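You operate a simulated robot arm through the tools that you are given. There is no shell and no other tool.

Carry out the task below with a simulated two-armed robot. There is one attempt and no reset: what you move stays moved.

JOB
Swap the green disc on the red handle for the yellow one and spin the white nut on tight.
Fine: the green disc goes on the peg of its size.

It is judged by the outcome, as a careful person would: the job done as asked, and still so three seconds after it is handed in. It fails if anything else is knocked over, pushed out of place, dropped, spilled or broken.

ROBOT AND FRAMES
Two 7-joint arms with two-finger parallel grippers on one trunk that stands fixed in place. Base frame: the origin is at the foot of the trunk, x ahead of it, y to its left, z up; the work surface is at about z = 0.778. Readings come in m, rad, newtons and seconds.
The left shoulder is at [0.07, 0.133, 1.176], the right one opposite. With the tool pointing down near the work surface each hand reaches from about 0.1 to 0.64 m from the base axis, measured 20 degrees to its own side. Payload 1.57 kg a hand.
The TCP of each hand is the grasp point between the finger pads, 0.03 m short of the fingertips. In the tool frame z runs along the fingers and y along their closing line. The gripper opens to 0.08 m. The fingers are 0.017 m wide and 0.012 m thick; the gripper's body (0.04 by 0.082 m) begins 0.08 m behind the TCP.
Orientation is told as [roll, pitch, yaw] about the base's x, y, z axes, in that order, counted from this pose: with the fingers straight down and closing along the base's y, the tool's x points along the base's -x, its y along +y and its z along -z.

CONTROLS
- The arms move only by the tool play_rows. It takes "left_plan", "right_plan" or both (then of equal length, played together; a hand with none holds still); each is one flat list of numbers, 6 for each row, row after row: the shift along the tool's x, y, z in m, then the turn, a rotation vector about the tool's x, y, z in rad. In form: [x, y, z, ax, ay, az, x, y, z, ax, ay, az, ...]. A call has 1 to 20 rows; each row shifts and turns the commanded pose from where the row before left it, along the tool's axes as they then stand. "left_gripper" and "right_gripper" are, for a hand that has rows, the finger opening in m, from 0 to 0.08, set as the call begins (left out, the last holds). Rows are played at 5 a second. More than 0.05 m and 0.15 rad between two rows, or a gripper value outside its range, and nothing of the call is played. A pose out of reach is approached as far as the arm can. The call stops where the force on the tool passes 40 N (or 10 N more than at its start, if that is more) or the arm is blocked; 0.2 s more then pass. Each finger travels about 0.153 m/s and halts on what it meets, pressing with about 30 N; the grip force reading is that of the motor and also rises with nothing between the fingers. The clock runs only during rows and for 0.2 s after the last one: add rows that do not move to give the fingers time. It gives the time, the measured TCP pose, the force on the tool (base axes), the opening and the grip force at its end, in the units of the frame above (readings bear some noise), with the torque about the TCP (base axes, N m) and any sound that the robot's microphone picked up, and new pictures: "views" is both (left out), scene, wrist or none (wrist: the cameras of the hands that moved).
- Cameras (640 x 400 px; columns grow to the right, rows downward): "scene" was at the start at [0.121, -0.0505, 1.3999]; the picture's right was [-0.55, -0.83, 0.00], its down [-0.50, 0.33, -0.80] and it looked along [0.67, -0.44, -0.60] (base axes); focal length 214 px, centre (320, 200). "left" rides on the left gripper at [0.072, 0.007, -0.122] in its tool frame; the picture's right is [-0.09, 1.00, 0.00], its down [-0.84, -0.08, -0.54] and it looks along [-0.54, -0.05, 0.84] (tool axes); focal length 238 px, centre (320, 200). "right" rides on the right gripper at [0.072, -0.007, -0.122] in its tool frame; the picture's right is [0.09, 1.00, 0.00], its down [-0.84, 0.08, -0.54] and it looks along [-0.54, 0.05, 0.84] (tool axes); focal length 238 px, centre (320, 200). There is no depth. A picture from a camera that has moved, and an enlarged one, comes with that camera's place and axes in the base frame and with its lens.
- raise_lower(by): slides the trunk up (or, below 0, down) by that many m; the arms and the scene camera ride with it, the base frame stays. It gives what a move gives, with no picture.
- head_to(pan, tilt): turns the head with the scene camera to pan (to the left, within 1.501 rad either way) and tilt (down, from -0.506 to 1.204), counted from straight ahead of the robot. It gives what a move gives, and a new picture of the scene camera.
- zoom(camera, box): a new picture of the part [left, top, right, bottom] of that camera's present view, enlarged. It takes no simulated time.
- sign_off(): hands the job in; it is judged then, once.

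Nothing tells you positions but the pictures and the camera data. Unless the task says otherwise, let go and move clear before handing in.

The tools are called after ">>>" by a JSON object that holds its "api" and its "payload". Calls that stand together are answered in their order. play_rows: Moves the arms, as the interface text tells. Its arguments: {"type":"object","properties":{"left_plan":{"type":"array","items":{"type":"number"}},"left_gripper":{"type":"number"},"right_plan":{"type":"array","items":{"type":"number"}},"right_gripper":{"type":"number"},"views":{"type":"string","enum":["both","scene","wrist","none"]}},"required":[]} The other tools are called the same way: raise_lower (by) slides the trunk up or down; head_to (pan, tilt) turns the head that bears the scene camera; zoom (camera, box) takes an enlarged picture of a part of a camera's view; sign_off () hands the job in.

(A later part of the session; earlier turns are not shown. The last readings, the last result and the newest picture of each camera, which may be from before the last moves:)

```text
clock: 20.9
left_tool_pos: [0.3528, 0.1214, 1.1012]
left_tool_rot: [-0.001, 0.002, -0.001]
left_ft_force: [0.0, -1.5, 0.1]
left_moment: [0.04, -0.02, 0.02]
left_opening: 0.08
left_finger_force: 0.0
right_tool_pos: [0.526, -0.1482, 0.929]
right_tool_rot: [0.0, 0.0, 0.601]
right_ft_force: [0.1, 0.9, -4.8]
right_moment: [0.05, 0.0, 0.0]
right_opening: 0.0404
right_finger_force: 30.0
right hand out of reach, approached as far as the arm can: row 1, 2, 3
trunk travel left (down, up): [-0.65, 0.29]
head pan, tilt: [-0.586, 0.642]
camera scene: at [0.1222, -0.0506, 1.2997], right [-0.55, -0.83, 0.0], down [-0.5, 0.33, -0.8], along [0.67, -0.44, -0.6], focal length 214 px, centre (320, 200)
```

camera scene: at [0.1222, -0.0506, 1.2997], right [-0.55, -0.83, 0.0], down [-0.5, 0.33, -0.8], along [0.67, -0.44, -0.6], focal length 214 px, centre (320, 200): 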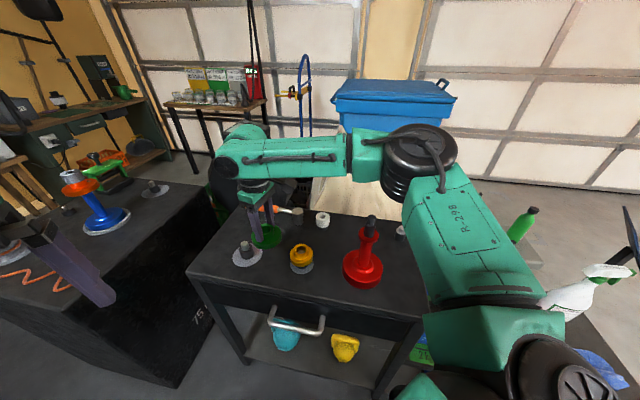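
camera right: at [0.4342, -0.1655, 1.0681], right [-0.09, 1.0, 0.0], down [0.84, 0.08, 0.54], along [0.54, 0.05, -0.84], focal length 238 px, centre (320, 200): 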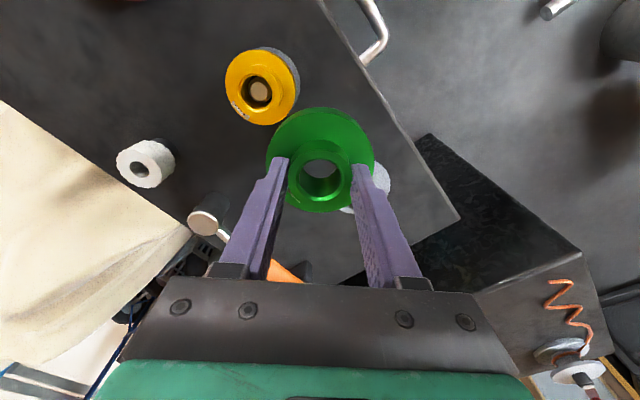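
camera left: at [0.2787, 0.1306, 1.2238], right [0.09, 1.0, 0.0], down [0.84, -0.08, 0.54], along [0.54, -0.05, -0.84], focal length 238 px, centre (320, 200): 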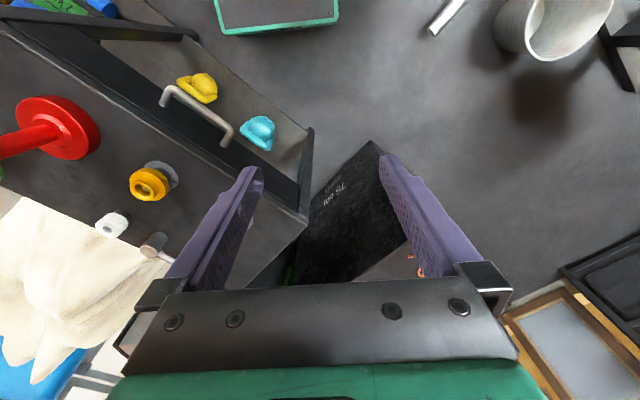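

>>> {"api": "play_rows", "payload": {"right_plan": [0.01, 0, 0, 0, 0, 0.15, 0, 0, 0, 0, 0, 0.15, 0, 0, 0, 0, 0, 0.15, 0, 0, 0, 0, 0, 0.15, 0, -0.03, 0, 0, 0, 0, 0, -0.03, 0, 0, 0, 0, -0.02, 0, 0, 0, 0, 0, -0.02, 0, 0, 0, 0, 0, -0.02, 0, 0, 0, 0, 0], "views": "scene"}}

```text
clock: 22.9
left_tool_pos: [0.3523, 0.1217, 1.1016]
left_tool_rot: [-0.001, -0.001, 0.0]
left_ft_force: [-0.9, 0.3, 0.1]
left_moment: [-0.04, -0.05, -0.05]
left_opening: 0.0802
left_finger_force: 0.0
right_tool_pos: [0.5608, -0.2189, 0.9296]
right_tool_rot: [0.001, 0.0, 0.001]
right_ft_force: [-0.3, -0.7, -4.3]
right_moment: [-0.02, -0.04, 0.01]
right_opening: 0.0404
right_finger_force: 29.7
right hand out of reach, approached as far as the arm can: row 9
trunk travel left (down, up): [-0.65, 0.29]
head pan, tilt: [-0.586, 0.642]
camera scene: at [0.1213, -0.0512, 1.2998], right [-0.55, -0.83, 0.0], down [-0.5, 0.33, -0.8], along [0.67, -0.44, -0.6], focal length 214 px, centre (320, 200)
```

scene: 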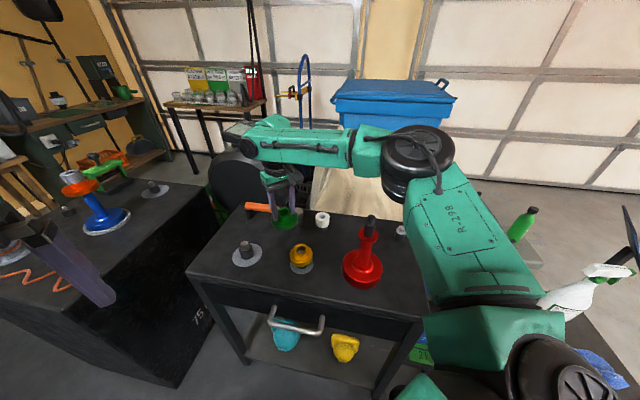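

The right elbow sits out to the side at shoulder height, and that posture limits reach. I'll turn the head to look at the arm's posture.

>>> {"api": "head_to", "payload": {"pan": -1.1, "tilt": 0.5}}

>>> {"api": "head_to", "payload": {"pan": 0.6, "tilt": 0.6}}

```text
clock: 23.9
left_tool_pos: [0.3542, 0.1226, 1.101]
left_tool_rot: [0.001, 0.002, 0.0]
left_ft_force: [0.1, -0.1, 0.3]
left_moment: [-0.02, 0.01, -0.03]
left_opening: 0.0801
left_finger_force: 0.1
right_tool_pos: [0.5608, -0.2172, 0.9291]
right_tool_rot: [0.001, 0.0, 0.0]
right_ft_force: [-0.5, -0.6, -4.9]
right_moment: [-0.01, 0.0, 0.01]
right_opening: 0.0404
right_finger_force: 29.7
trunk travel left (down, up): [-0.65, 0.29]
head pan, tilt: [-1.1, 0.499]
camera scene: at [0.0911, -0.0837, 1.3125], right [-0.89, -0.45, 0.0], down [-0.22, 0.43, -0.88], along [0.4, -0.78, -0.48], focal length 214 px, centre (320, 200)
```

scene: 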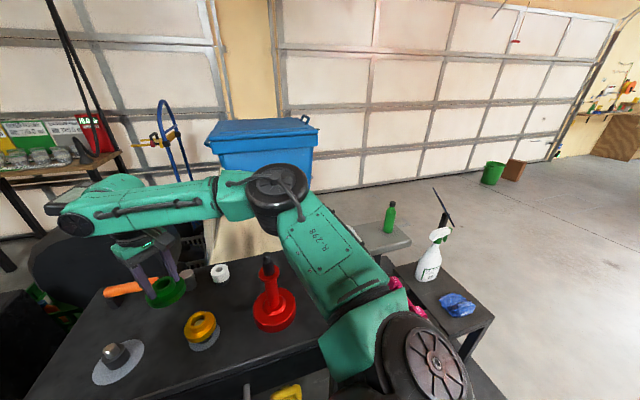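

```text
clock: 25.6
left_tool_pos: [0.3522, 0.1213, 1.102]
left_tool_rot: [0.0, -0.001, -0.001]
left_ft_force: [0.3, -0.4, 0.3]
left_moment: [0.0, 0.01, 0.01]
left_opening: 0.0801
left_finger_force: 0.0
right_tool_pos: [0.5607, -0.218, 0.9279]
right_tool_rot: [0.0, -0.001, 0.0]
right_ft_force: [-0.2, -0.3, -4.8]
right_moment: [0.0, -0.01, -0.01]
right_opening: 0.0406
right_finger_force: 29.2
trunk travel left (down, up): [-0.65, 0.29]
head pan, tilt: [0.6, 0.6]
camera scene: at [0.1226, 0.0473, 1.3035], right [0.56, -0.83, 0.0], down [-0.47, -0.32, -0.82], along [0.68, 0.47, -0.57], focal length 214 px, centre (320, 200)
```

scene: 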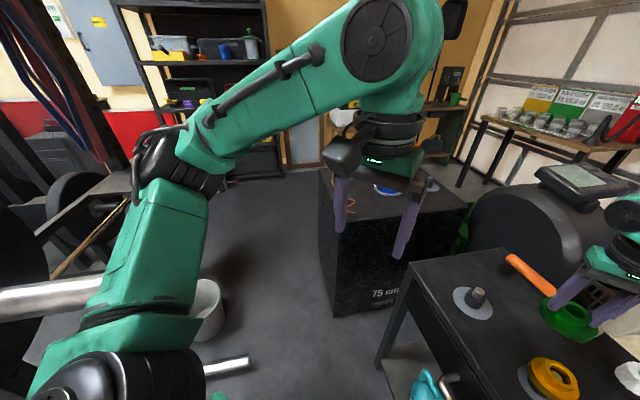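

>>> {"api": "play_rows", "payload": {"right_plan": [0, 0, -0.035, 0, 0, 0, 0, 0, -0.035, 0, 0, 0, 0.035, 0.0197, 0, 0, 0, 0, 0.035, 0.0197, 0, 0, 0, 0, 0.035, 0.0197, 0, 0, 0, 0, 0.035, 0.0197, 0, 0, 0, 0, 0.035, 0.0197, 0, 0, 0, 0, 0.035, 0.0197, 0, 0, 0, 0], "views": "none"}}

>>> {"api": "head_to", "payload": {"pan": -0.7, "tilt": 0.7}}

```text
clock: 27.4
left_tool_pos: [0.3517, 0.1239, 1.1014]
left_tool_rot: [-0.002, -0.002, 0.0]
left_ft_force: [0.1, -0.1, 0.1]
left_moment: [0.0, -0.04, 0.02]
left_opening: 0.0798
left_finger_force: 0.0
right_tool_pos: [0.3444, -0.1004, 1.0004]
right_tool_rot: [-0.001, -0.002, -0.001]
right_ft_force: [-0.9, 0.5, -5.0]
right_moment: [-0.05, 0.01, 0.01]
right_opening: 0.0404
right_finger_force: 30.1
right hand out of reach, approached as far as the arm can: row 2
trunk travel left (down, up): [-0.65, 0.29]
head pan, tilt: [0.6, 0.6]
```

```text
clock: 28.9
left_tool_pos: [0.3524, 0.1223, 1.1008]
left_tool_rot: [-0.001, 0.001, 0.0]
left_ft_force: [-0.2, -0.1, 0.2]
left_moment: [0.01, 0.01, 0.0]
left_opening: 0.0799
left_finger_force: 0.0
right_tool_pos: [0.3462, -0.1018, 0.9991]
right_tool_rot: [0.001, 0.0, 0.0]
right_ft_force: [-0.4, 0.1, -5.4]
right_moment: [0.04, 0.0, 0.0]
right_opening: 0.0404
right_finger_force: 29.4
trunk travel left (down, up): [-0.65, 0.29]
head pan, tilt: [-0.7, 0.7]
camera scene: at [0.1142, -0.057, 1.2949], right [-0.64, -0.77, 0.0], down [-0.49, 0.41, -0.76], along [0.58, -0.49, -0.64], focal length 214 px, centre (320, 200)
```

scene: 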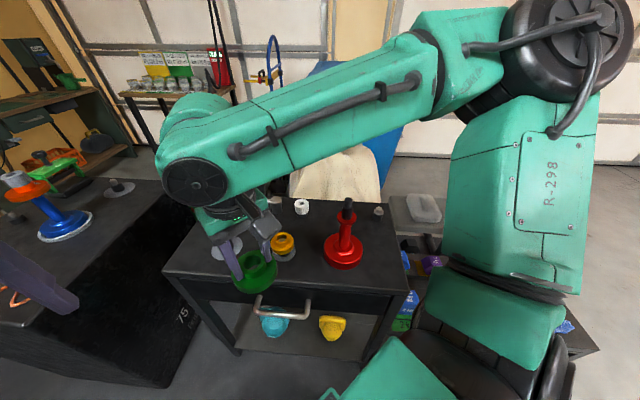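

>>> {"api": "play_rows", "payload": {"right_plan": [-0.03, 0, 0.015, 0, 0, 0, -0.03, 0, 0.015, 0, 0, 0, -0.03, 0, 0.015, 0, 0, 0, -0.03, 0, 0.015, 0, 0, 0, -0.03, 0, 0.01, 0, 0, 0, -0.03, 0, 0, 0, 0, 0], "views": "scene"}}

```text
clock: 30.3
left_tool_pos: [0.3527, 0.1221, 1.1016]
left_tool_rot: [-0.001, 0.001, 0.002]
left_ft_force: [-0.7, -0.4, -0.1]
left_moment: [-0.01, 0.03, 0.0]
left_opening: 0.0797
left_finger_force: 0.1
right_tool_pos: [0.504, -0.1219, 0.9303]
right_tool_rot: [0.0, 0.001, -0.001]
right_ft_force: [0.2, -0.3, -4.6]
right_moment: [0.02, 0.0, 0.03]
right_opening: 0.0404
right_finger_force: 30.0
right hand out of reach, approached as far as the arm can: row 5, 6
trunk travel left (down, up): [-0.65, 0.29]
head pan, tilt: [-0.7, 0.7]
camera scene: at [0.1139, -0.0577, 1.2949], right [-0.64, -0.76, 0.0], down [-0.49, 0.42, -0.76], along [0.58, -0.49, -0.64], focal length 214 px, centre (320, 200)
```

scene: 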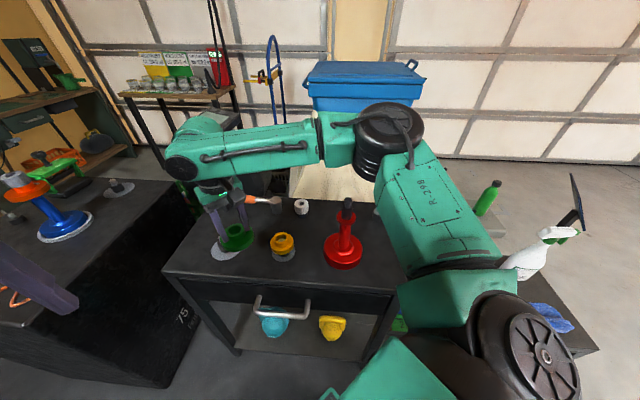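

I'll park the right hand (with green) safely to the side and test how far the left arm can reach toward the peg.

>>> {"api": "play_rows", "payload": {"right_plan": [0.03, -0.02, -0.025, 0, 0, 0, 0.03, -0.02, -0.025, 0, 0, 0, 0.03, -0.03, -0.025, 0, 0, 0, 0.03, -0.03, -0.025, 0, 0, 0, 0.03, -0.03, -0.025, 0, 0, 0, 0.02, -0.03, -0.025, 0, 0, 0], "views": "none"}}

>>> {"api": "play_rows", "payload": {"left_plan": [-0.025, -0.035, 0.02, 0, 0, 0, -0.025, -0.035, 0.02, 0, 0, 0, -0.025, -0.035, 0.02, 0, 0, 0, -0.025, -0.035, 0.02, 0, 0, 0, -0.025, -0.035, 0.02, 0, 0, 0, -0.025, -0.03, 0.02, 0, 0, 0, -0.02, -0.01, 0.02, 0, 0, 0, -0.02, 0, 0.01, 0, 0, 0, -0.02, 0, 0, 0, 0, 0, -0.02, 0, 0, 0, 0, 0]}}

```text
clock: 31.7
left_tool_pos: [0.3505, 0.1214, 1.1008]
left_tool_rot: [0.001, 0.0, 0.0]
left_ft_force: [0.4, -0.5, 0.0]
left_moment: [0.01, -0.03, -0.05]
left_opening: 0.0802
left_finger_force: 0.0
right_tool_pos: [0.3327, -0.2821, 1.0799]
right_tool_rot: [0.002, 0.002, 0.001]
right_ft_force: [-0.3, 0.2, -4.2]
right_moment: [0.07, 0.03, 0.02]
right_opening: 0.0403
right_finger_force: 30.1
trunk travel left (down, up): [-0.65, 0.29]
head pan, tilt: [-0.7, 0.7]
```

```text
clock: 33.9
left_tool_pos: [0.5288, -0.0923, 0.9552]
left_tool_rot: [-0.001, 0.001, 0.0]
left_ft_force: [0.4, 0.3, -0.1]
left_moment: [0.0, 0.0, 0.0]
left_opening: 0.0802
left_finger_force: 0.1
left hand out of reach, approached as far as the arm can: row 8, 9, 10
right_tool_pos: [0.335, -0.281, 1.0796]
right_tool_rot: [0.001, 0.0, 0.0]
right_ft_force: [-0.5, -0.1, -4.9]
right_moment: [-0.01, -0.01, -0.01]
right_opening: 0.0404
right_finger_force: 29.9
trunk travel left (down, up): [-0.65, 0.29]
head pan, tilt: [-0.7, 0.7]
camera scene: at [0.1141, -0.0574, 1.2949], right [-0.64, -0.76, 0.0], down [-0.49, 0.42, -0.76], along [0.58, -0.49, -0.64], focal length 214 px, centre (320, 200)
camera left: at [0.4562, -0.0858, 1.077], right [0.09, 1.0, 0.0], down [0.84, -0.08, 0.54], along [0.54, -0.05, -0.84], focal length 238 px, centre (320, 200)
```

scene: 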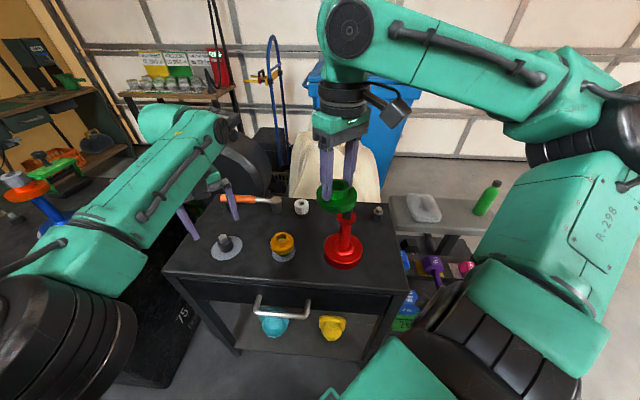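
left: 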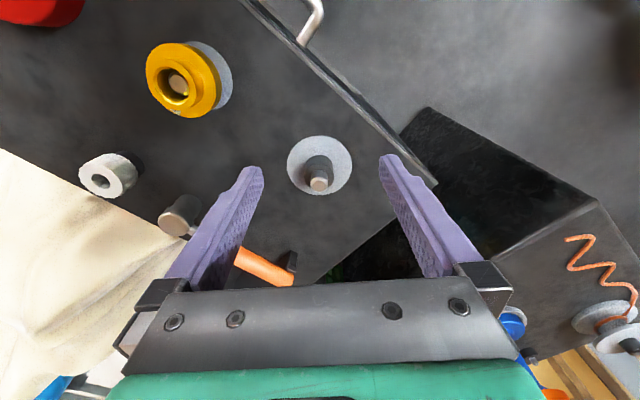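

The right arm's elbow-high posture limits it in this direction, but gripping the hub with the hand pitched (wrist leaning back) would gain reach while the disc stays level. I retreat the left arm and test whether a pitched right hand gets there.

>>> {"api": "play_rows", "payload": {"left_plan": [0.02, 0.02, -0.03, 0, 0, 0, 0.03, 0.03, -0.02, 0, 0, 0, 0.03, 0.035, -0.02, 0, 0, 0, 0.03, 0.035, -0.02, 0, 0, 0, 0.03, 0.035, -0.02, 0, 0, 0, 0.03, 0.035, -0.02, 0, 0, 0, 0.02, 0.04, -0.02, 0, 0, 0], "views": "none"}}

>>> {"api": "play_rows", "payload": {"right_plan": [-0.02, 0.03, 0, 0, 0, 0, -0.02, 0.03, 0, 0, 0, 0, -0.02, 0.03, 0, 0, 0, 0, -0.02, 0.03, 0, 0, 0, 0, -0.02, 0.03, 0.02, 0, 0, 0, 0, 0, 0.03, 0, -0.125, 0, 0, 0, 0.03, 0, -0.125, 0, 0, 0, 0.02, 0, -0.125, 0, 0, 0, 0, 0, -0.125, 0]}}

```text
refused: row 3 steps farther than a row can; nothing moved
```

```text
clock: 35.0
left_tool_pos: [0.535, -0.0812, 0.9508]
left_tool_rot: [-0.003, 0.007, 0.026]
left_ft_force: [1.1, 0.1, -0.2]
left_moment: [-0.02, 0.02, -0.01]
left_opening: 0.0802
left_finger_force: 0.0
right_tool_pos: [0.4229, -0.154, 1.0747]
right_tool_rot: [-0.007, 0.003, -0.003]
right_ft_force: [-4.0, -1.4, -7.3]
right_moment: [0.02, -0.3, 0.16]
right_opening: 0.0402
right_finger_force: 30.2
trunk travel left (down, up): [-0.65, 0.29]
head pan, tilt: [-0.7, 0.7]
stopped in row 5 (right hand): the force on the tool passed its limit at 72 N (the readings are from after the stop); the commanded pose is now the measured one
camera scene: at [0.1165, -0.0559, 1.2947], right [-0.64, -0.77, 0.0], down [-0.49, 0.41, -0.76], along [0.58, -0.49, -0.65], focal length 214 px, centre (320, 200)
camera right: at [0.3514, -0.1569, 1.1983], right [-0.09, 1.0, -0.01], down [0.84, 0.08, 0.54], along [0.54, 0.04, -0.84], focal length 238 px, centre (320, 200)
```

scene: 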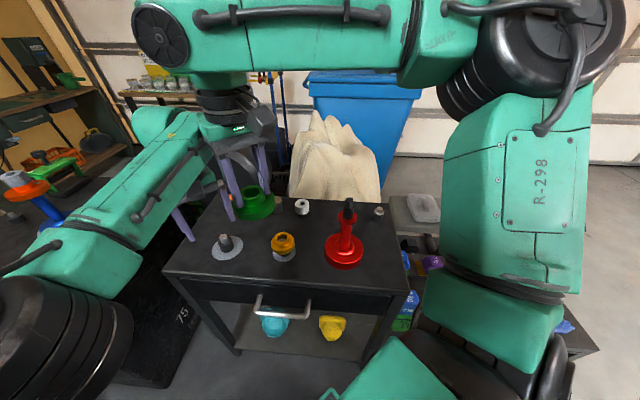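
right: 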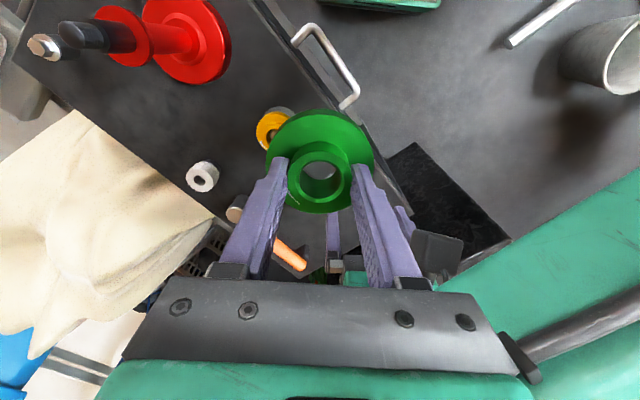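

I chained two calls that depended on each other, the left move was refused, and the hands bumped; nothing else was touched and green is still held. I back the right hand off first.

>>> {"api": "play_rows", "payload": {"right_plan": [0.02, -0.03, 0, 0, 0, 0, 0.02, -0.03, 0, 0, 0, 0, 0.02, -0.03, 0, 0, 0, 0], "views": "scene"}}

```text
clock: 35.8
left_tool_pos: [0.5315, -0.0836, 0.9538]
left_tool_rot: [0.002, 0.003, 0.024]
left_ft_force: [-0.2, 0.3, -0.2]
left_moment: [0.01, -0.03, -0.02]
left_opening: 0.08
left_finger_force: 0.1
right_tool_pos: [0.3598, -0.2459, 1.0779]
right_tool_rot: [-0.003, -0.005, -0.003]
right_ft_force: [-0.4, 0.4, -4.4]
right_moment: [0.03, 0.0, 0.03]
right_opening: 0.0402
right_finger_force: 29.9
trunk travel left (down, up): [-0.65, 0.29]
head pan, tilt: [-0.7, 0.7]
camera scene: at [0.1128, -0.0592, 1.2949], right [-0.64, -0.76, 0.0], down [-0.49, 0.42, -0.76], along [0.59, -0.49, -0.64], focal length 214 px, centre (320, 200)
```

scene: 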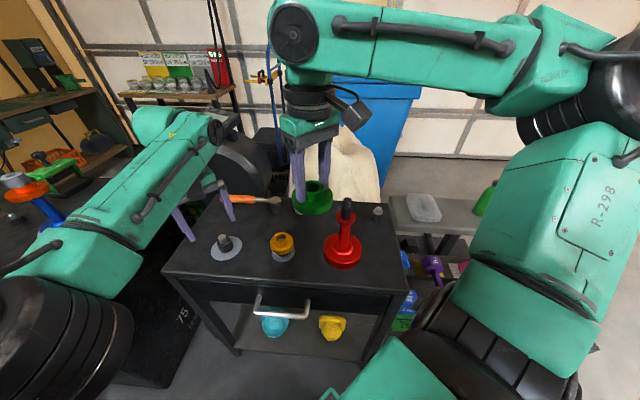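

>>> {"api": "play_rows", "payload": {"left_plan": [0.01, 0.01, -0.03, 0, 0, 0, 0.02, 0.03, -0.02, 0, 0, 0, 0.02, 0.03, -0.02, 0, 0, 0, 0.02, 0.03, -0.02, 0, 0, 0, 0.02, 0.03, -0.02, 0, 0, 0, 0.02, 0.03, -0.02, 0, 0, 0, 0.02, 0.03, -0.02, 0, 0, 0, 0.02, 0.03, 0, 0, 0, 0, 0.02, 0.03, 0, 0, 0, 0], "views": "scene"}}

```text
clock: 37.8
left_tool_pos: [0.3552, 0.165, 1.102]
left_tool_rot: [-0.002, 0.007, 0.025]
left_ft_force: [-1.0, 0.0, -0.2]
left_moment: [-0.03, -0.01, -0.01]
left_opening: 0.0798
left_finger_force: 0.0
right_tool_pos: [0.3616, -0.2431, 1.0778]
right_tool_rot: [-0.007, -0.004, -0.004]
right_ft_force: [-0.5, 0.1, -5.1]
right_moment: [-0.02, -0.02, -0.04]
right_opening: 0.04
right_finger_force: 29.9
trunk travel left (down, up): [-0.65, 0.29]
head pan, tilt: [-0.7, 0.7]
camera scene: at [0.1127, -0.0558, 1.2951], right [-0.64, -0.76, 0.0], down [-0.49, 0.41, -0.77], along [0.59, -0.49, -0.64], focal length 214 px, centre (320, 200)
```

scene: 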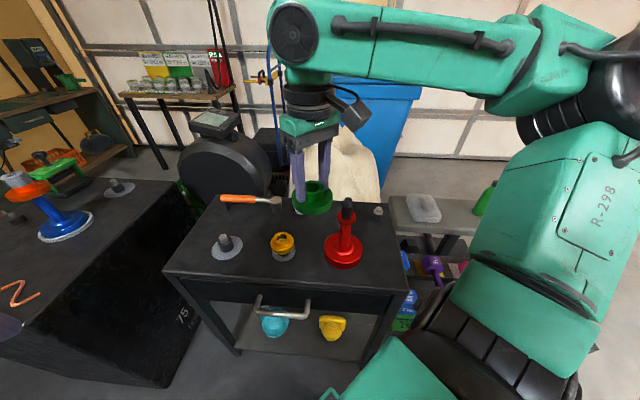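

>>> {"api": "play_rows", "payload": {"right_plan": [-0.025, 0.025, 0.025, 0, 0, 0, -0.025, 0.025, 0.025, 0, 0, 0, -0.025, 0.025, 0.025, 0, 0, 0, -0.025, 0.025, 0.025, 0, 0, 0, 0, 0, 0, 0, -0.1, 0, 0, 0, 0, 0, -0.1, 0, 0, 0, 0, 0, -0.1, 0, 0, 0, 0, 0, -0.1, 0], "views": "scene"}}

```text
clock: 39.6
left_tool_pos: [0.3566, 0.1633, 1.1028]
left_tool_rot: [0.0, 0.006, 0.023]
left_ft_force: [-0.6, -1.1, -0.4]
left_moment: [-0.01, 0.03, -0.02]
left_opening: 0.0799
left_finger_force: 0.0
right_tool_pos: [0.4601, -0.1445, 0.9772]
right_tool_rot: [-0.006, -0.404, -0.002]
right_ft_force: [-0.3, -0.3, -5.0]
right_moment: [-0.04, 0.07, 0.0]
right_opening: 0.0403
right_finger_force: 29.4
trunk travel left (down, up): [-0.65, 0.29]
head pan, tilt: [-0.7, 0.7]
camera scene: at [0.1131, -0.0576, 1.295], right [-0.64, -0.76, 0.0], down [-0.49, 0.42, -0.76], along [0.59, -0.49, -0.64], focal length 214 px, centre (320, 200)
```

scene: 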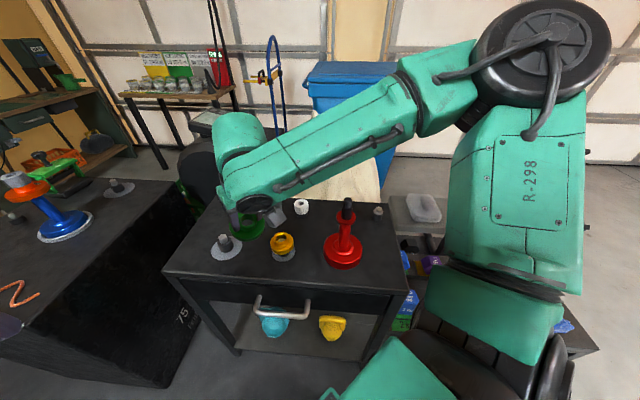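

Pitching works. Now I test going forward to above the peg in this pitched posture.

>>> {"api": "play_rows", "payload": {"right_plan": [-0.0276, 0.01, 0.0117, 0, 0, 0, -0.0276, 0.01, 0.0117, 0, 0, 0, -0.0276, 0.01, 0.0117, 0, 0, 0, -0.0276, 0.01, 0.0117, 0, 0, 0], "views": "scene"}}

```text
clock: 40.6
left_tool_pos: [0.3588, 0.1635, 1.1019]
left_tool_rot: [0.001, 0.008, 0.024]
left_ft_force: [0.4, 0.6, 0.6]
left_moment: [0.0, 0.01, 0.0]
left_opening: 0.0801
left_finger_force: 0.0
right_tool_pos: [0.5787, -0.1112, 0.9742]
right_tool_rot: [-0.007, -0.4, -0.003]
right_ft_force: [0.3, -0.3, -5.9]
right_moment: [0.02, 0.08, 0.01]
right_opening: 0.0402
right_finger_force: 30.0
right hand out of reach, approached as far as the arm can: row 4
trunk travel left (down, up): [-0.65, 0.29]
head pan, tilt: [-0.7, 0.7]
camera scene: at [0.1166, -0.0571, 1.2947], right [-0.64, -0.76, 0.0], down [-0.49, 0.42, -0.76], along [0.58, -0.49, -0.65], focal length 214 px, centre (320, 200)
```

scene: 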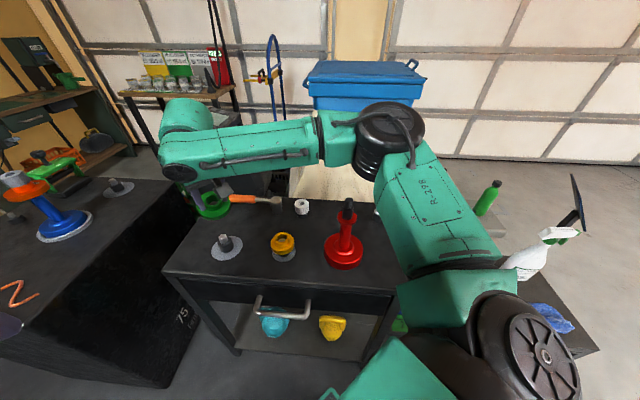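

>>> {"api": "play_rows", "payload": {"right_plan": [0, 0, 0, 0, -0.1, 0, 0, 0, 0, 0, -0.05, 0, -0.0064, 0.0055, 0.0039, 0, 0, 0, -0.0064, 0.0055, 0.0039, 0, 0, 0], "views": "none"}}

```text
clock: 41.6
left_tool_pos: [0.3578, 0.1628, 1.1025]
left_tool_rot: [0.0, 0.008, 0.025]
left_ft_force: [-0.5, 0.4, 0.3]
left_moment: [-0.01, 0.03, 0.0]
left_opening: 0.0802
left_finger_force: 0.0
right_tool_pos: [0.5926, -0.0989, 0.9747]
right_tool_rot: [-0.005, -0.552, 0.0]
right_ft_force: [0.8, -0.6, -5.3]
right_moment: [0.03, 0.08, -0.01]
right_opening: 0.0404
right_finger_force: 30.2
trunk travel left (down, up): [-0.65, 0.29]
head pan, tilt: [-0.7, 0.7]
```

>>> {"api": "play_rows", "payload": {"right_plan": [0.0144, 0, 0.0235, 0, 0, 0, 0.0144, 0, 0.0235, 0, 0, 0], "views": "wrist"}}

```text
clock: 42.2
left_tool_pos: [0.3575, 0.1639, 1.1011]
left_tool_rot: [-0.001, 0.007, 0.025]
left_ft_force: [-0.1, -0.3, -0.3]
left_moment: [0.01, 0.0, 0.01]
left_opening: 0.0799
left_finger_force: 0.1
right_tool_pos: [0.5903, -0.1023, 0.9227]
right_tool_rot: [-0.003, -0.551, -0.002]
right_ft_force: [-0.6, -0.2, -5.0]
right_moment: [0.0, 0.09, -0.02]
right_opening: 0.0401
right_finger_force: 29.9
right hand out of reach, approached as far as the arm can: row 2
trunk travel left (down, up): [-0.65, 0.29]
head pan, tilt: [-0.7, 0.7]
camera right: at [0.4648, -0.1064, 0.9883], right [-0.08, 1.0, -0.05], down [0.43, 0.08, 0.9], along [0.9, 0.05, -0.43], focal length 238 px, centre (320, 200)
```

right: 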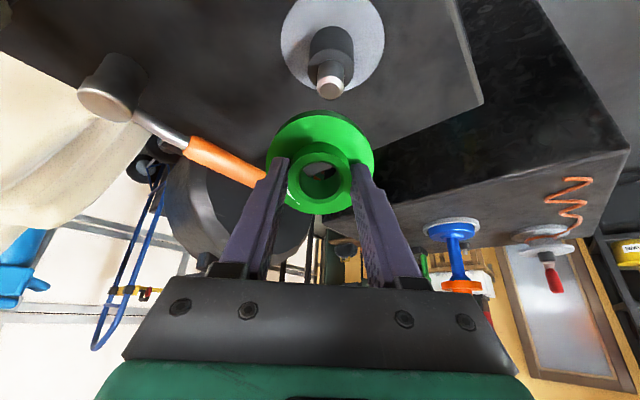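

Pitched by 0.55 rad the right hand can reach the peg. So I'll set green down flat on a free spot of the cart near (0.50, -0.135), regrip it with the hand pitched, and lower the trunk a bit. First I back out and straighten.

>>> {"api": "play_rows", "payload": {"right_plan": [0.0199, -0.01, -0.0298, 0, 0, 0, 0.0199, -0.01, -0.0298, 0, 0, 0, 0.0199, -0.01, -0.0298, 0, 0, 0, 0.0199, -0.01, -0.0298, 0, 0, 0, 0, 0, 0, 0, 0.11, 0, 0, 0, 0, 0, 0.11, 0, 0, 0, 0, 0, 0.11, 0, 0, 0, 0, 0, 0.11, 0, 0, 0, 0, 0, 0.11, 0, 0, 0, -0.04, 0, 0, 0, 0, 0, -0.04, 0, 0, 0], "views": "none"}}

```text
clock: 44.6
left_tool_pos: [0.3561, 0.1638, 1.1026]
left_tool_rot: [0.001, 0.008, 0.025]
left_ft_force: [0.8, 0.9, 0.2]
left_moment: [-0.04, 0.04, 0.02]
left_opening: 0.0801
left_finger_force: 0.1
right_tool_pos: [0.4596, -0.1413, 1.0633]
right_tool_rot: [-0.005, 0.0, -0.003]
right_ft_force: [0.2, 0.0, -4.4]
right_moment: [-0.01, 0.02, -0.03]
right_opening: 0.0402
right_finger_force: 30.4
trunk travel left (down, up): [-0.65, 0.29]
head pan, tilt: [-0.7, 0.7]
```

>>> {"api": "raise_lower", "payload": {"by": -0.12}}

>>> {"api": "head_to", "payload": {"pan": -0.5, "tilt": 0.75}}

>>> {"api": "zoom", "payload": {"camera": "right", "box": [200, 40, 440, 230]}}

```text
clock: 46.1
left_tool_pos: [0.3563, 0.1632, 0.9831]
left_tool_rot: [0.0, 0.008, 0.025]
left_ft_force: [1.0, 0.2, 0.2]
left_moment: [0.0, 0.0, -0.01]
left_opening: 0.08
left_finger_force: 0.1
right_tool_pos: [0.4576, -0.1413, 0.9423]
right_tool_rot: [-0.005, -0.002, -0.003]
right_ft_force: [-0.6, -0.2, -4.9]
right_moment: [-0.03, -0.01, -0.04]
right_opening: 0.0402
right_finger_force: 29.5
trunk travel left (down, up): [-0.53, 0.41]
head pan, tilt: [-0.7, 0.7]
```

```text
clock: 46.8
left_tool_pos: [0.3563, 0.1632, 0.9831]
left_tool_rot: [0.0, 0.005, 0.025]
left_ft_force: [-1.0, -0.4, 0.7]
left_moment: [0.0, -0.02, 0.01]
left_opening: 0.0801
left_finger_force: 0.1
right_tool_pos: [0.4575, -0.1399, 0.9423]
right_tool_rot: [-0.005, -0.002, -0.005]
right_ft_force: [-0.4, 0.4, -5.3]
right_moment: [-0.01, 0.02, 0.01]
right_opening: 0.0401
right_finger_force: 29.9
trunk travel left (down, up): [-0.53, 0.41]
head pan, tilt: [-0.499, 0.75]
camera scene: at [0.122, -0.0422, 1.1706], right [-0.48, -0.88, 0.0], down [-0.6, 0.33, -0.73], along [0.64, -0.35, -0.68], focal length 214 px, centre (320, 200)
```

scene: 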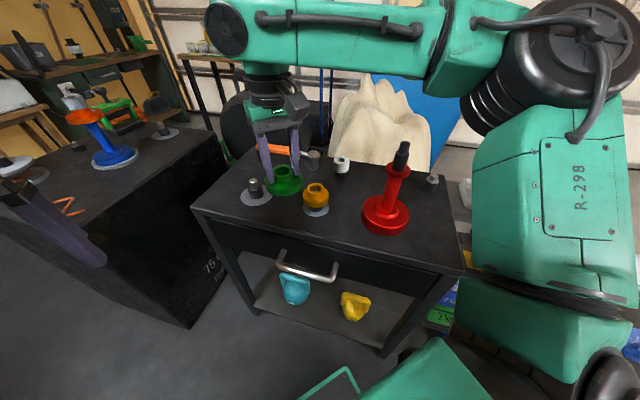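

```text
2.11 times, centred on (320, 135) of right
camera zoom: at [0.3868, -0.1445, 1.0648], right [-0.09, 1.0, -0.01], down [0.84, 0.08, 0.54], along [0.54, 0.04, -0.84], focal length 502 px, centre (320, 337)
```

zoom: 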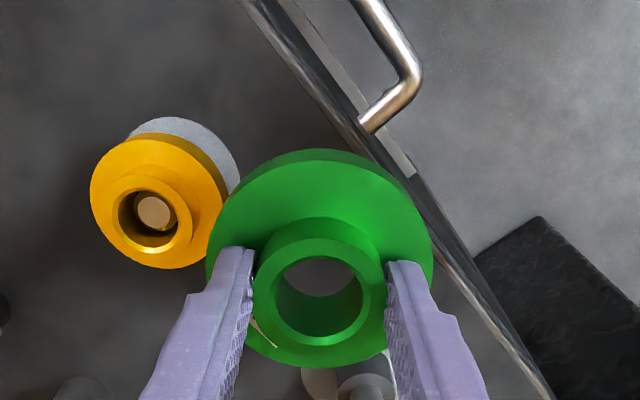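

>>> {"api": "play_rows", "payload": {"right_plan": [-0.022, 0.003, 0, 0, 0, 0, -0.022, 0.003, 0, 0, 0, 0, 0, 0, 0.03, 0, 0, 0, 0, 0, 0.02, 0, 0, 0]}}

>>> {"api": "zoom", "payload": {"camera": "scene", "box": [200, 120, 360, 230]}}

>>> {"api": "zoom", "payload": {"camera": "right", "box": [200, 40, 440, 230]}}

```text
clock: 47.8
left_tool_pos: [0.3571, 0.1632, 0.9821]
left_tool_rot: [-0.001, 0.008, 0.024]
left_ft_force: [0.0, -0.4, 0.1]
left_moment: [-0.02, 0.01, -0.01]
left_opening: 0.0797
left_finger_force: 0.1
right_tool_pos: [0.489, -0.1374, 0.8922]
right_tool_rot: [-0.005, -0.002, -0.003]
right_ft_force: [0.2, -0.2, -5.1]
right_moment: [-0.01, 0.01, 0.03]
right_opening: 0.0402
right_finger_force: 29.7
right hand out of reach, approached as far as the arm can: row 2
trunk travel left (down, up): [-0.53, 0.41]
head pan, tilt: [-0.499, 0.75]
camera scene: at [0.1228, -0.0422, 1.1705], right [-0.48, -0.88, 0.0], down [-0.6, 0.33, -0.73], along [0.64, -0.35, -0.68], focal length 214 px, centre (320, 200)
camera right: at [0.417, -0.1408, 1.0146], right [-0.09, 1.0, -0.01], down [0.84, 0.08, 0.54], along [0.54, 0.04, -0.84], focal length 238 px, centre (320, 200)
```

scene: 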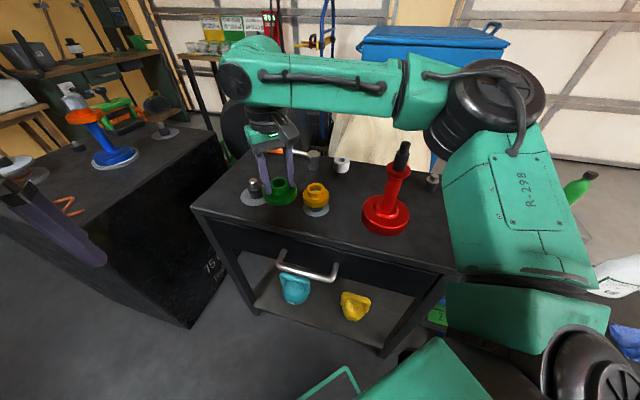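
right: 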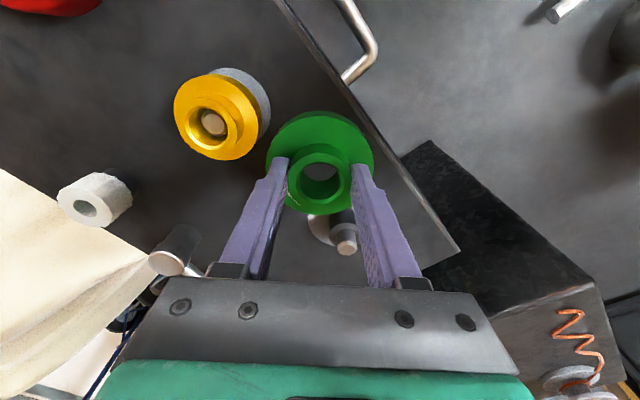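

```text
3.64 times, centred on (280, 175) of scene
camera zoom: at [0.1228, -0.0422, 1.1705], right [-0.48, -0.88, 0.0], down [-0.6, 0.33, -0.73], along [0.64, -0.35, -0.68], focal length 780 px, centre (466, 291)
```

zoom: 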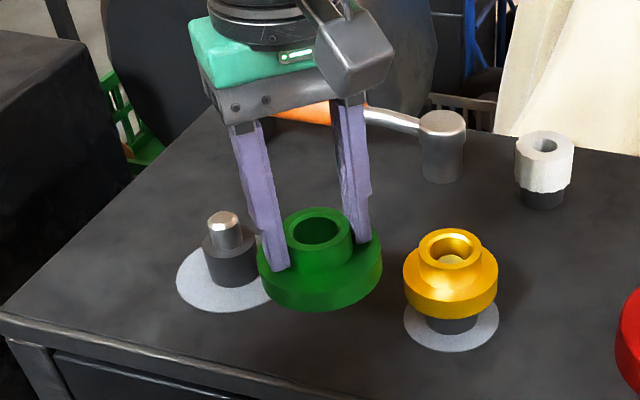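

```text
2.11 times, centred on (320, 135) of right
camera zoom: at [0.417, -0.1408, 1.0146], right [-0.09, 1.0, -0.01], down [0.84, 0.08, 0.54], along [0.54, 0.04, -0.84], focal length 502 px, centre (320, 337)
```

zoom: 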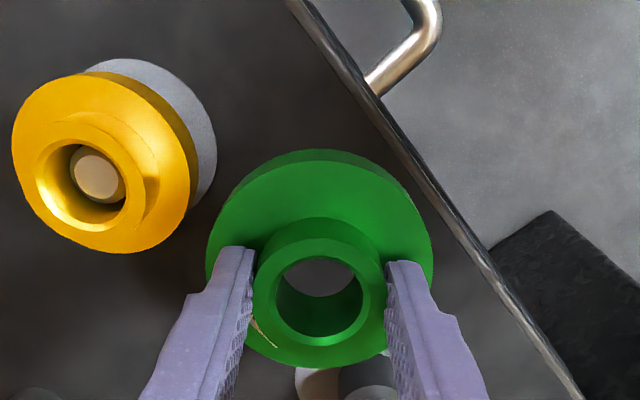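

I nudge forward to (0.51, -0.14), where there is clear table all around, and descend to just above the surface.

>>> {"api": "play_rows", "payload": {"right_plan": [-0.01, -0.001, 0.015, 0, 0, 0, -0.011, -0.002, 0.01, 0, 0, 0, 0, 0, 0.015, 0, 0, 0, 0, 0, 0.012, 0, 0, 0]}}

>>> {"api": "zoom", "payload": {"camera": "scene", "box": [200, 120, 360, 230]}}

```text
clock: 48.8
left_tool_pos: [0.3576, 0.1625, 0.9828]
left_tool_rot: [0.0, 0.007, 0.024]
left_ft_force: [0.3, -0.5, 0.1]
left_moment: [-0.01, 0.02, 0.03]
left_opening: 0.08
left_finger_force: 0.1
right_tool_pos: [0.5111, -0.1399, 0.8397]
right_tool_rot: [-0.007, -0.002, -0.004]
right_ft_force: [0.1, 0.3, -5.3]
right_moment: [-0.01, 0.03, 0.04]
right_opening: 0.0405
right_finger_force: 30.2
trunk travel left (down, up): [-0.53, 0.41]
head pan, tilt: [-0.499, 0.75]
camera scene: at [0.1226, -0.0422, 1.1706], right [-0.48, -0.88, 0.0], down [-0.6, 0.33, -0.73], along [0.64, -0.35, -0.68], focal length 214 px, centre (320, 200)
camera right: at [0.4386, -0.1436, 0.9631], right [-0.09, 1.0, -0.01], down [0.84, 0.08, 0.54], along [0.54, 0.04, -0.84], focal length 238 px, centre (320, 200)
```

scene: 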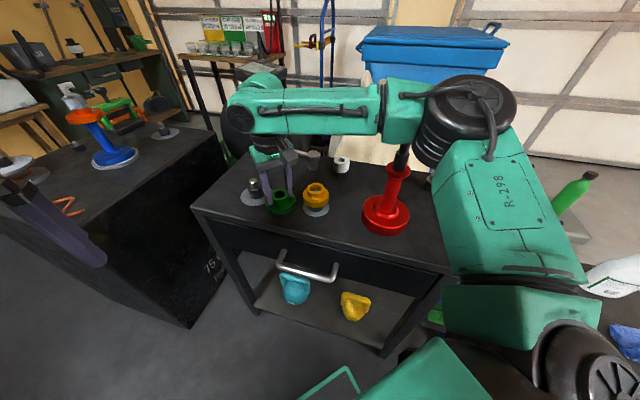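
right: 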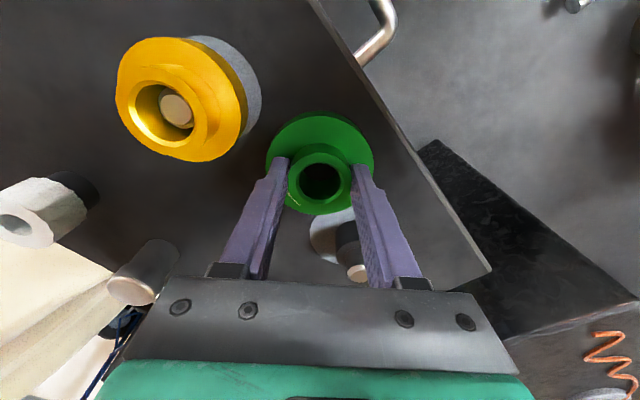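

```text
3.64 times, centred on (280, 175) of scene
camera zoom: at [0.1226, -0.0422, 1.1706], right [-0.48, -0.88, 0.0], down [-0.6, 0.33, -0.73], along [0.64, -0.35, -0.68], focal length 780 px, centre (466, 291)
```

zoom: 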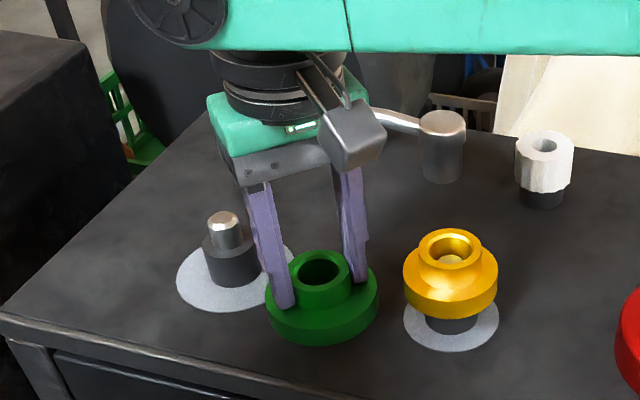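

>>> {"api": "play_rows", "payload": {"right_plan": [0, 0, 0.004, 0, 0, 0, 0, 0, 0.004, 0, 0, 0, 0, 0, 0.002, 0, 0, 0], "views": "none"}}

>>> {"api": "zoom", "payload": {"camera": "scene", "box": [220, 140, 320, 230]}}

```text
clock: 49.6
left_tool_pos: [0.3568, 0.1626, 0.9828]
left_tool_rot: [0.0, 0.006, 0.026]
left_ft_force: [-0.6, -0.2, -0.8]
left_moment: [-0.03, 0.01, -0.02]
left_opening: 0.0798
left_finger_force: 0.1
right_tool_pos: [0.5108, -0.1393, 0.8304]
right_tool_rot: [-0.006, -0.002, -0.004]
right_ft_force: [0.9, 0.1, -5.4]
right_moment: [0.01, 0.01, -0.02]
right_opening: 0.0405
right_finger_force: 30.0
trunk travel left (down, up): [-0.53, 0.41]
head pan, tilt: [-0.499, 0.75]
```

```text
4.44 times, centred on (270, 185) of scene
camera zoom: at [0.1221, -0.0421, 1.1706], right [-0.48, -0.88, 0.0], down [-0.6, 0.33, -0.73], along [0.64, -0.35, -0.68], focal length 953 px, centre (542, 267)
```

zoom: 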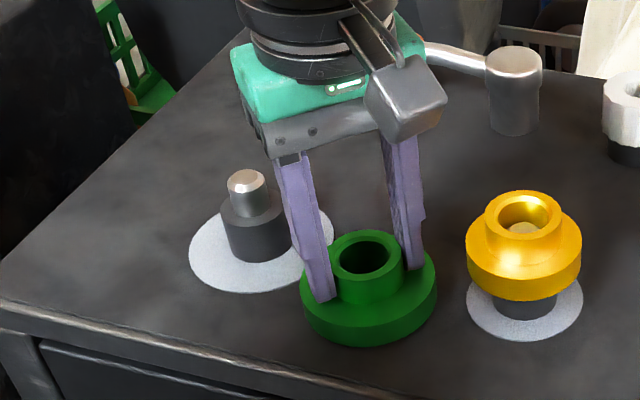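

>>> {"api": "play_rows", "payload": {"right_plan": [0, 0, 0.0015, 0, 0, 0, 0, 0, 0.0015, 0, 0, 0], "views": "none"}}

```text
clock: 50.2
left_tool_pos: [0.3562, 0.1622, 0.9814]
left_tool_rot: [0.001, 0.008, 0.025]
left_ft_force: [-0.7, 0.5, 0.3]
left_moment: [0.0, 0.0, -0.01]
left_opening: 0.0801
left_finger_force: 0.2
right_tool_pos: [0.5104, -0.1406, 0.828]
right_tool_rot: [-0.006, -0.001, -0.003]
right_ft_force: [-0.2, -0.7, -4.7]
right_moment: [0.01, -0.01, -0.03]
right_opening: 0.0402
right_finger_force: 30.2
trunk travel left (down, up): [-0.53, 0.41]
head pan, tilt: [-0.499, 0.75]
```

>>> {"api": "play_rows", "payload": {"right_plan": [0, 0, 0.001, 0, 0, 0, 0, 0, 0.001, 0, 0, 0, 0, 0, 0.001, 0, 0, 0], "views": "none"}}

```text
clock: 51.0
left_tool_pos: [0.3569, 0.1629, 0.9831]
left_tool_rot: [0.0, 0.005, 0.027]
left_ft_force: [-0.6, 0.7, 0.4]
left_moment: [-0.01, 0.0, 0.01]
left_opening: 0.08
left_finger_force: 0.0
right_tool_pos: [0.5098, -0.1401, 0.8276]
right_tool_rot: [-0.006, -0.006, -0.003]
right_ft_force: [2.3, -2.6, 6.4]
right_moment: [0.11, 0.22, 0.04]
right_opening: 0.0405
right_finger_force: 30.2
trunk travel left (down, up): [-0.53, 0.41]
head pan, tilt: [-0.499, 0.75]
```

Contact with the table (force turned upward). I open partway and lift off.

>>> {"api": "play_rows", "payload": {"right_plan": [0, 0, 0, 0, 0, 0, 0, 0, 0, 0, 0, 0, 0, 0, -0.015, 0, 0, 0, 0, 0, -0.025, 0, 0, 0, 0, 0, -0.025, 0, 0, 0], "right_gripper": 0.056}}

>>> {"api": "zoom", "payload": {"camera": "scene", "box": [220, 140, 320, 230]}}

>>> {"api": "zoom", "payload": {"camera": "right", "box": [240, 60, 400, 210]}}

```text
clock: 52.2
left_tool_pos: [0.3565, 0.1632, 0.9838]
left_tool_rot: [0.0, 0.008, 0.025]
left_ft_force: [0.0, 1.0, -0.1]
left_moment: [-0.02, 0.02, 0.03]
left_opening: 0.08
left_finger_force: 0.0
right_tool_pos: [0.5099, -0.1393, 0.8907]
right_tool_rot: [-0.006, -0.001, -0.004]
right_ft_force: [-0.6, -0.8, 0.1]
right_moment: [0.0, 0.01, 0.01]
right_opening: 0.0564
right_finger_force: 0.0
trunk travel left (down, up): [-0.53, 0.41]
head pan, tilt: [-0.499, 0.75]
camera scene: at [0.1214, -0.0418, 1.1707], right [-0.48, -0.88, 0.0], down [-0.6, 0.33, -0.73], along [0.64, -0.35, -0.68], focal length 214 px, centre (320, 200)
camera right: at [0.4371, -0.1429, 1.0134], right [-0.09, 1.0, -0.01], down [0.84, 0.08, 0.54], along [0.54, 0.04, -0.84], focal length 238 px, centre (320, 200)
```

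scene: 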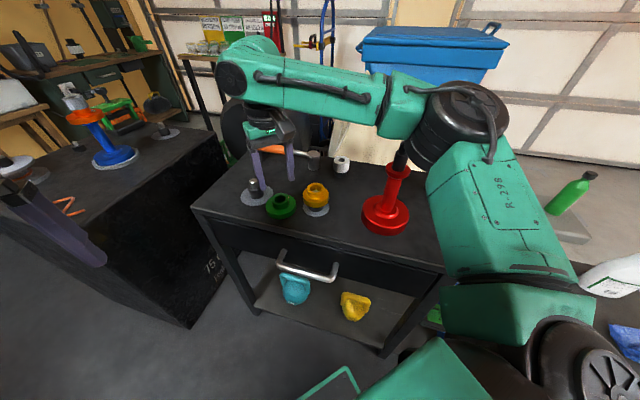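
right: 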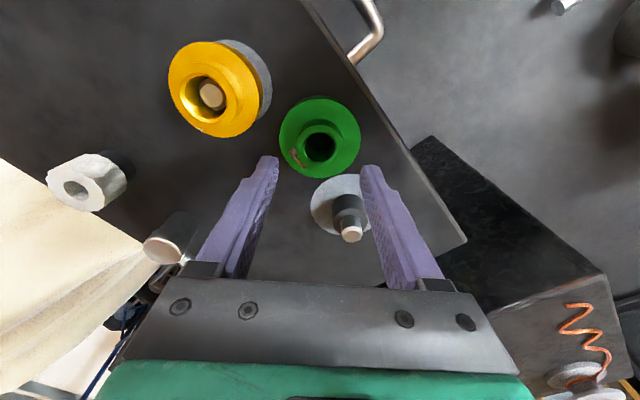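

```text
4.44 times, centred on (270, 185) of scene
camera zoom: at [0.1214, -0.0418, 1.1707], right [-0.48, -0.88, 0.0], down [-0.6, 0.33, -0.73], along [0.64, -0.35, -0.68], focal length 953 px, centre (542, 267)
```

zoom: 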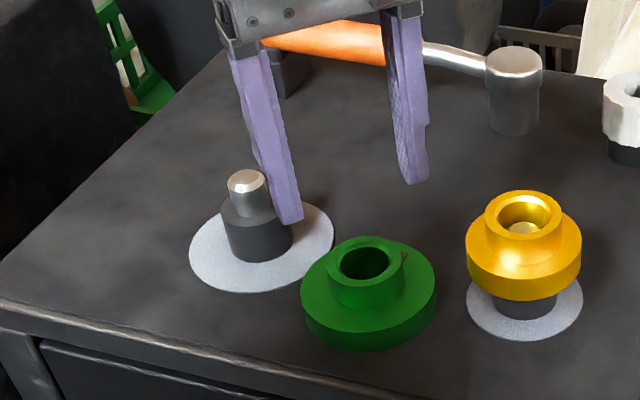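

```text
2.67 times, centred on (320, 135) of right
camera zoom: at [0.4371, -0.1429, 1.0134], right [-0.09, 1.0, -0.01], down [0.84, 0.08, 0.54], along [0.54, 0.04, -0.84], focal length 636 px, centre (320, 373)
```

zoom: 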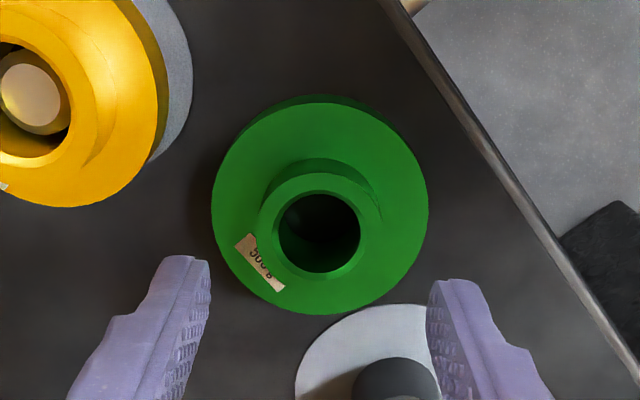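

Green rests flat at about (0.508, -0.139). I shift back a little and pitch the hand by 0.55 rad.

>>> {"api": "play_rows", "payload": {"right_plan": [0.015, 0.0008, 0, 0, 0, 0, 0, 0, 0, 0, -0.11, 0, 0, 0, 0, 0, -0.11, 0, 0, 0, 0, 0, -0.11, 0, 0, 0, 0, 0, -0.11, 0, 0, 0, 0, 0, -0.11, 0, 0, 0, 0, 0, 0, 0]}}

>>> {"api": "zoom", "payload": {"camera": "scene", "box": [220, 120, 340, 230]}}

>>> {"api": "zoom", "payload": {"camera": "right", "box": [220, 80, 420, 210]}}

```text
clock: 53.8
left_tool_pos: [0.3562, 0.1629, 0.982]
left_tool_rot: [0.0, 0.007, 0.024]
left_ft_force: [0.3, 0.1, 0.3]
left_moment: [0.0, -0.01, -0.02]
left_opening: 0.0799
left_finger_force: 0.0
right_tool_pos: [0.4942, -0.1384, 0.8908]
right_tool_rot: [-0.005, -0.555, 0.0]
right_ft_force: [0.1, -0.7, 0.5]
right_moment: [0.0, 0.0, 0.0]
right_opening: 0.0558
right_finger_force: 0.1
trunk travel left (down, up): [-0.53, 0.41]
head pan, tilt: [-0.499, 0.75]
camera scene: at [0.1216, -0.0418, 1.1707], right [-0.48, -0.88, 0.0], down [-0.6, 0.33, -0.73], along [0.64, -0.35, -0.68], focal length 214 px, centre (320, 200)
camera right: at [0.3691, -0.142, 0.9571], right [-0.07, 1.0, -0.05], down [0.43, 0.08, 0.9], along [0.9, 0.04, -0.43], focal length 238 px, centre (320, 200)
```

scene: 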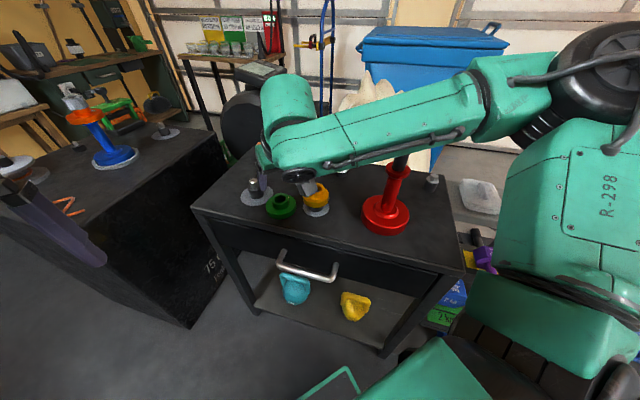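
right: 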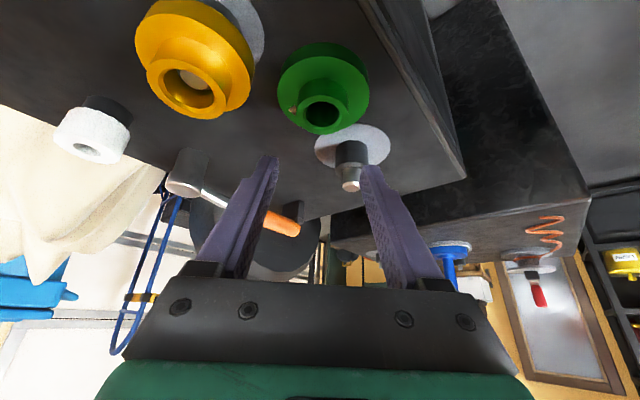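

```text
3.64 times, centred on (280, 175) of scene
camera zoom: at [0.1216, -0.0418, 1.1707], right [-0.48, -0.88, 0.0], down [-0.6, 0.33, -0.73], along [0.64, -0.35, -0.68], focal length 780 px, centre (466, 291)
```

zoom: 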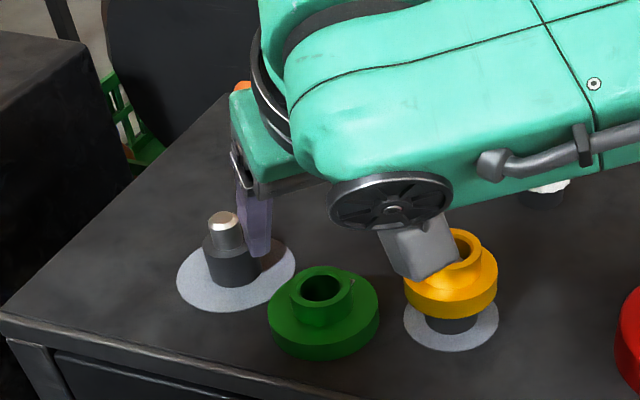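

```text
3.08 times, centred on (320, 145) of right
camera zoom: at [0.3691, -0.142, 0.9571], right [-0.07, 1.0, -0.05], down [0.43, 0.08, 0.9], along [0.9, 0.04, -0.43], focal length 733 px, centre (320, 369)
```

zoom: 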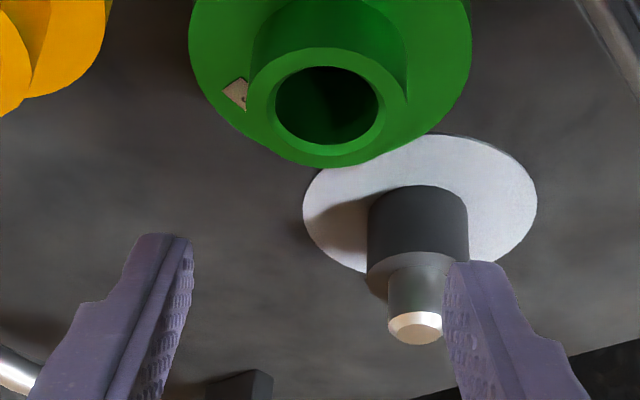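

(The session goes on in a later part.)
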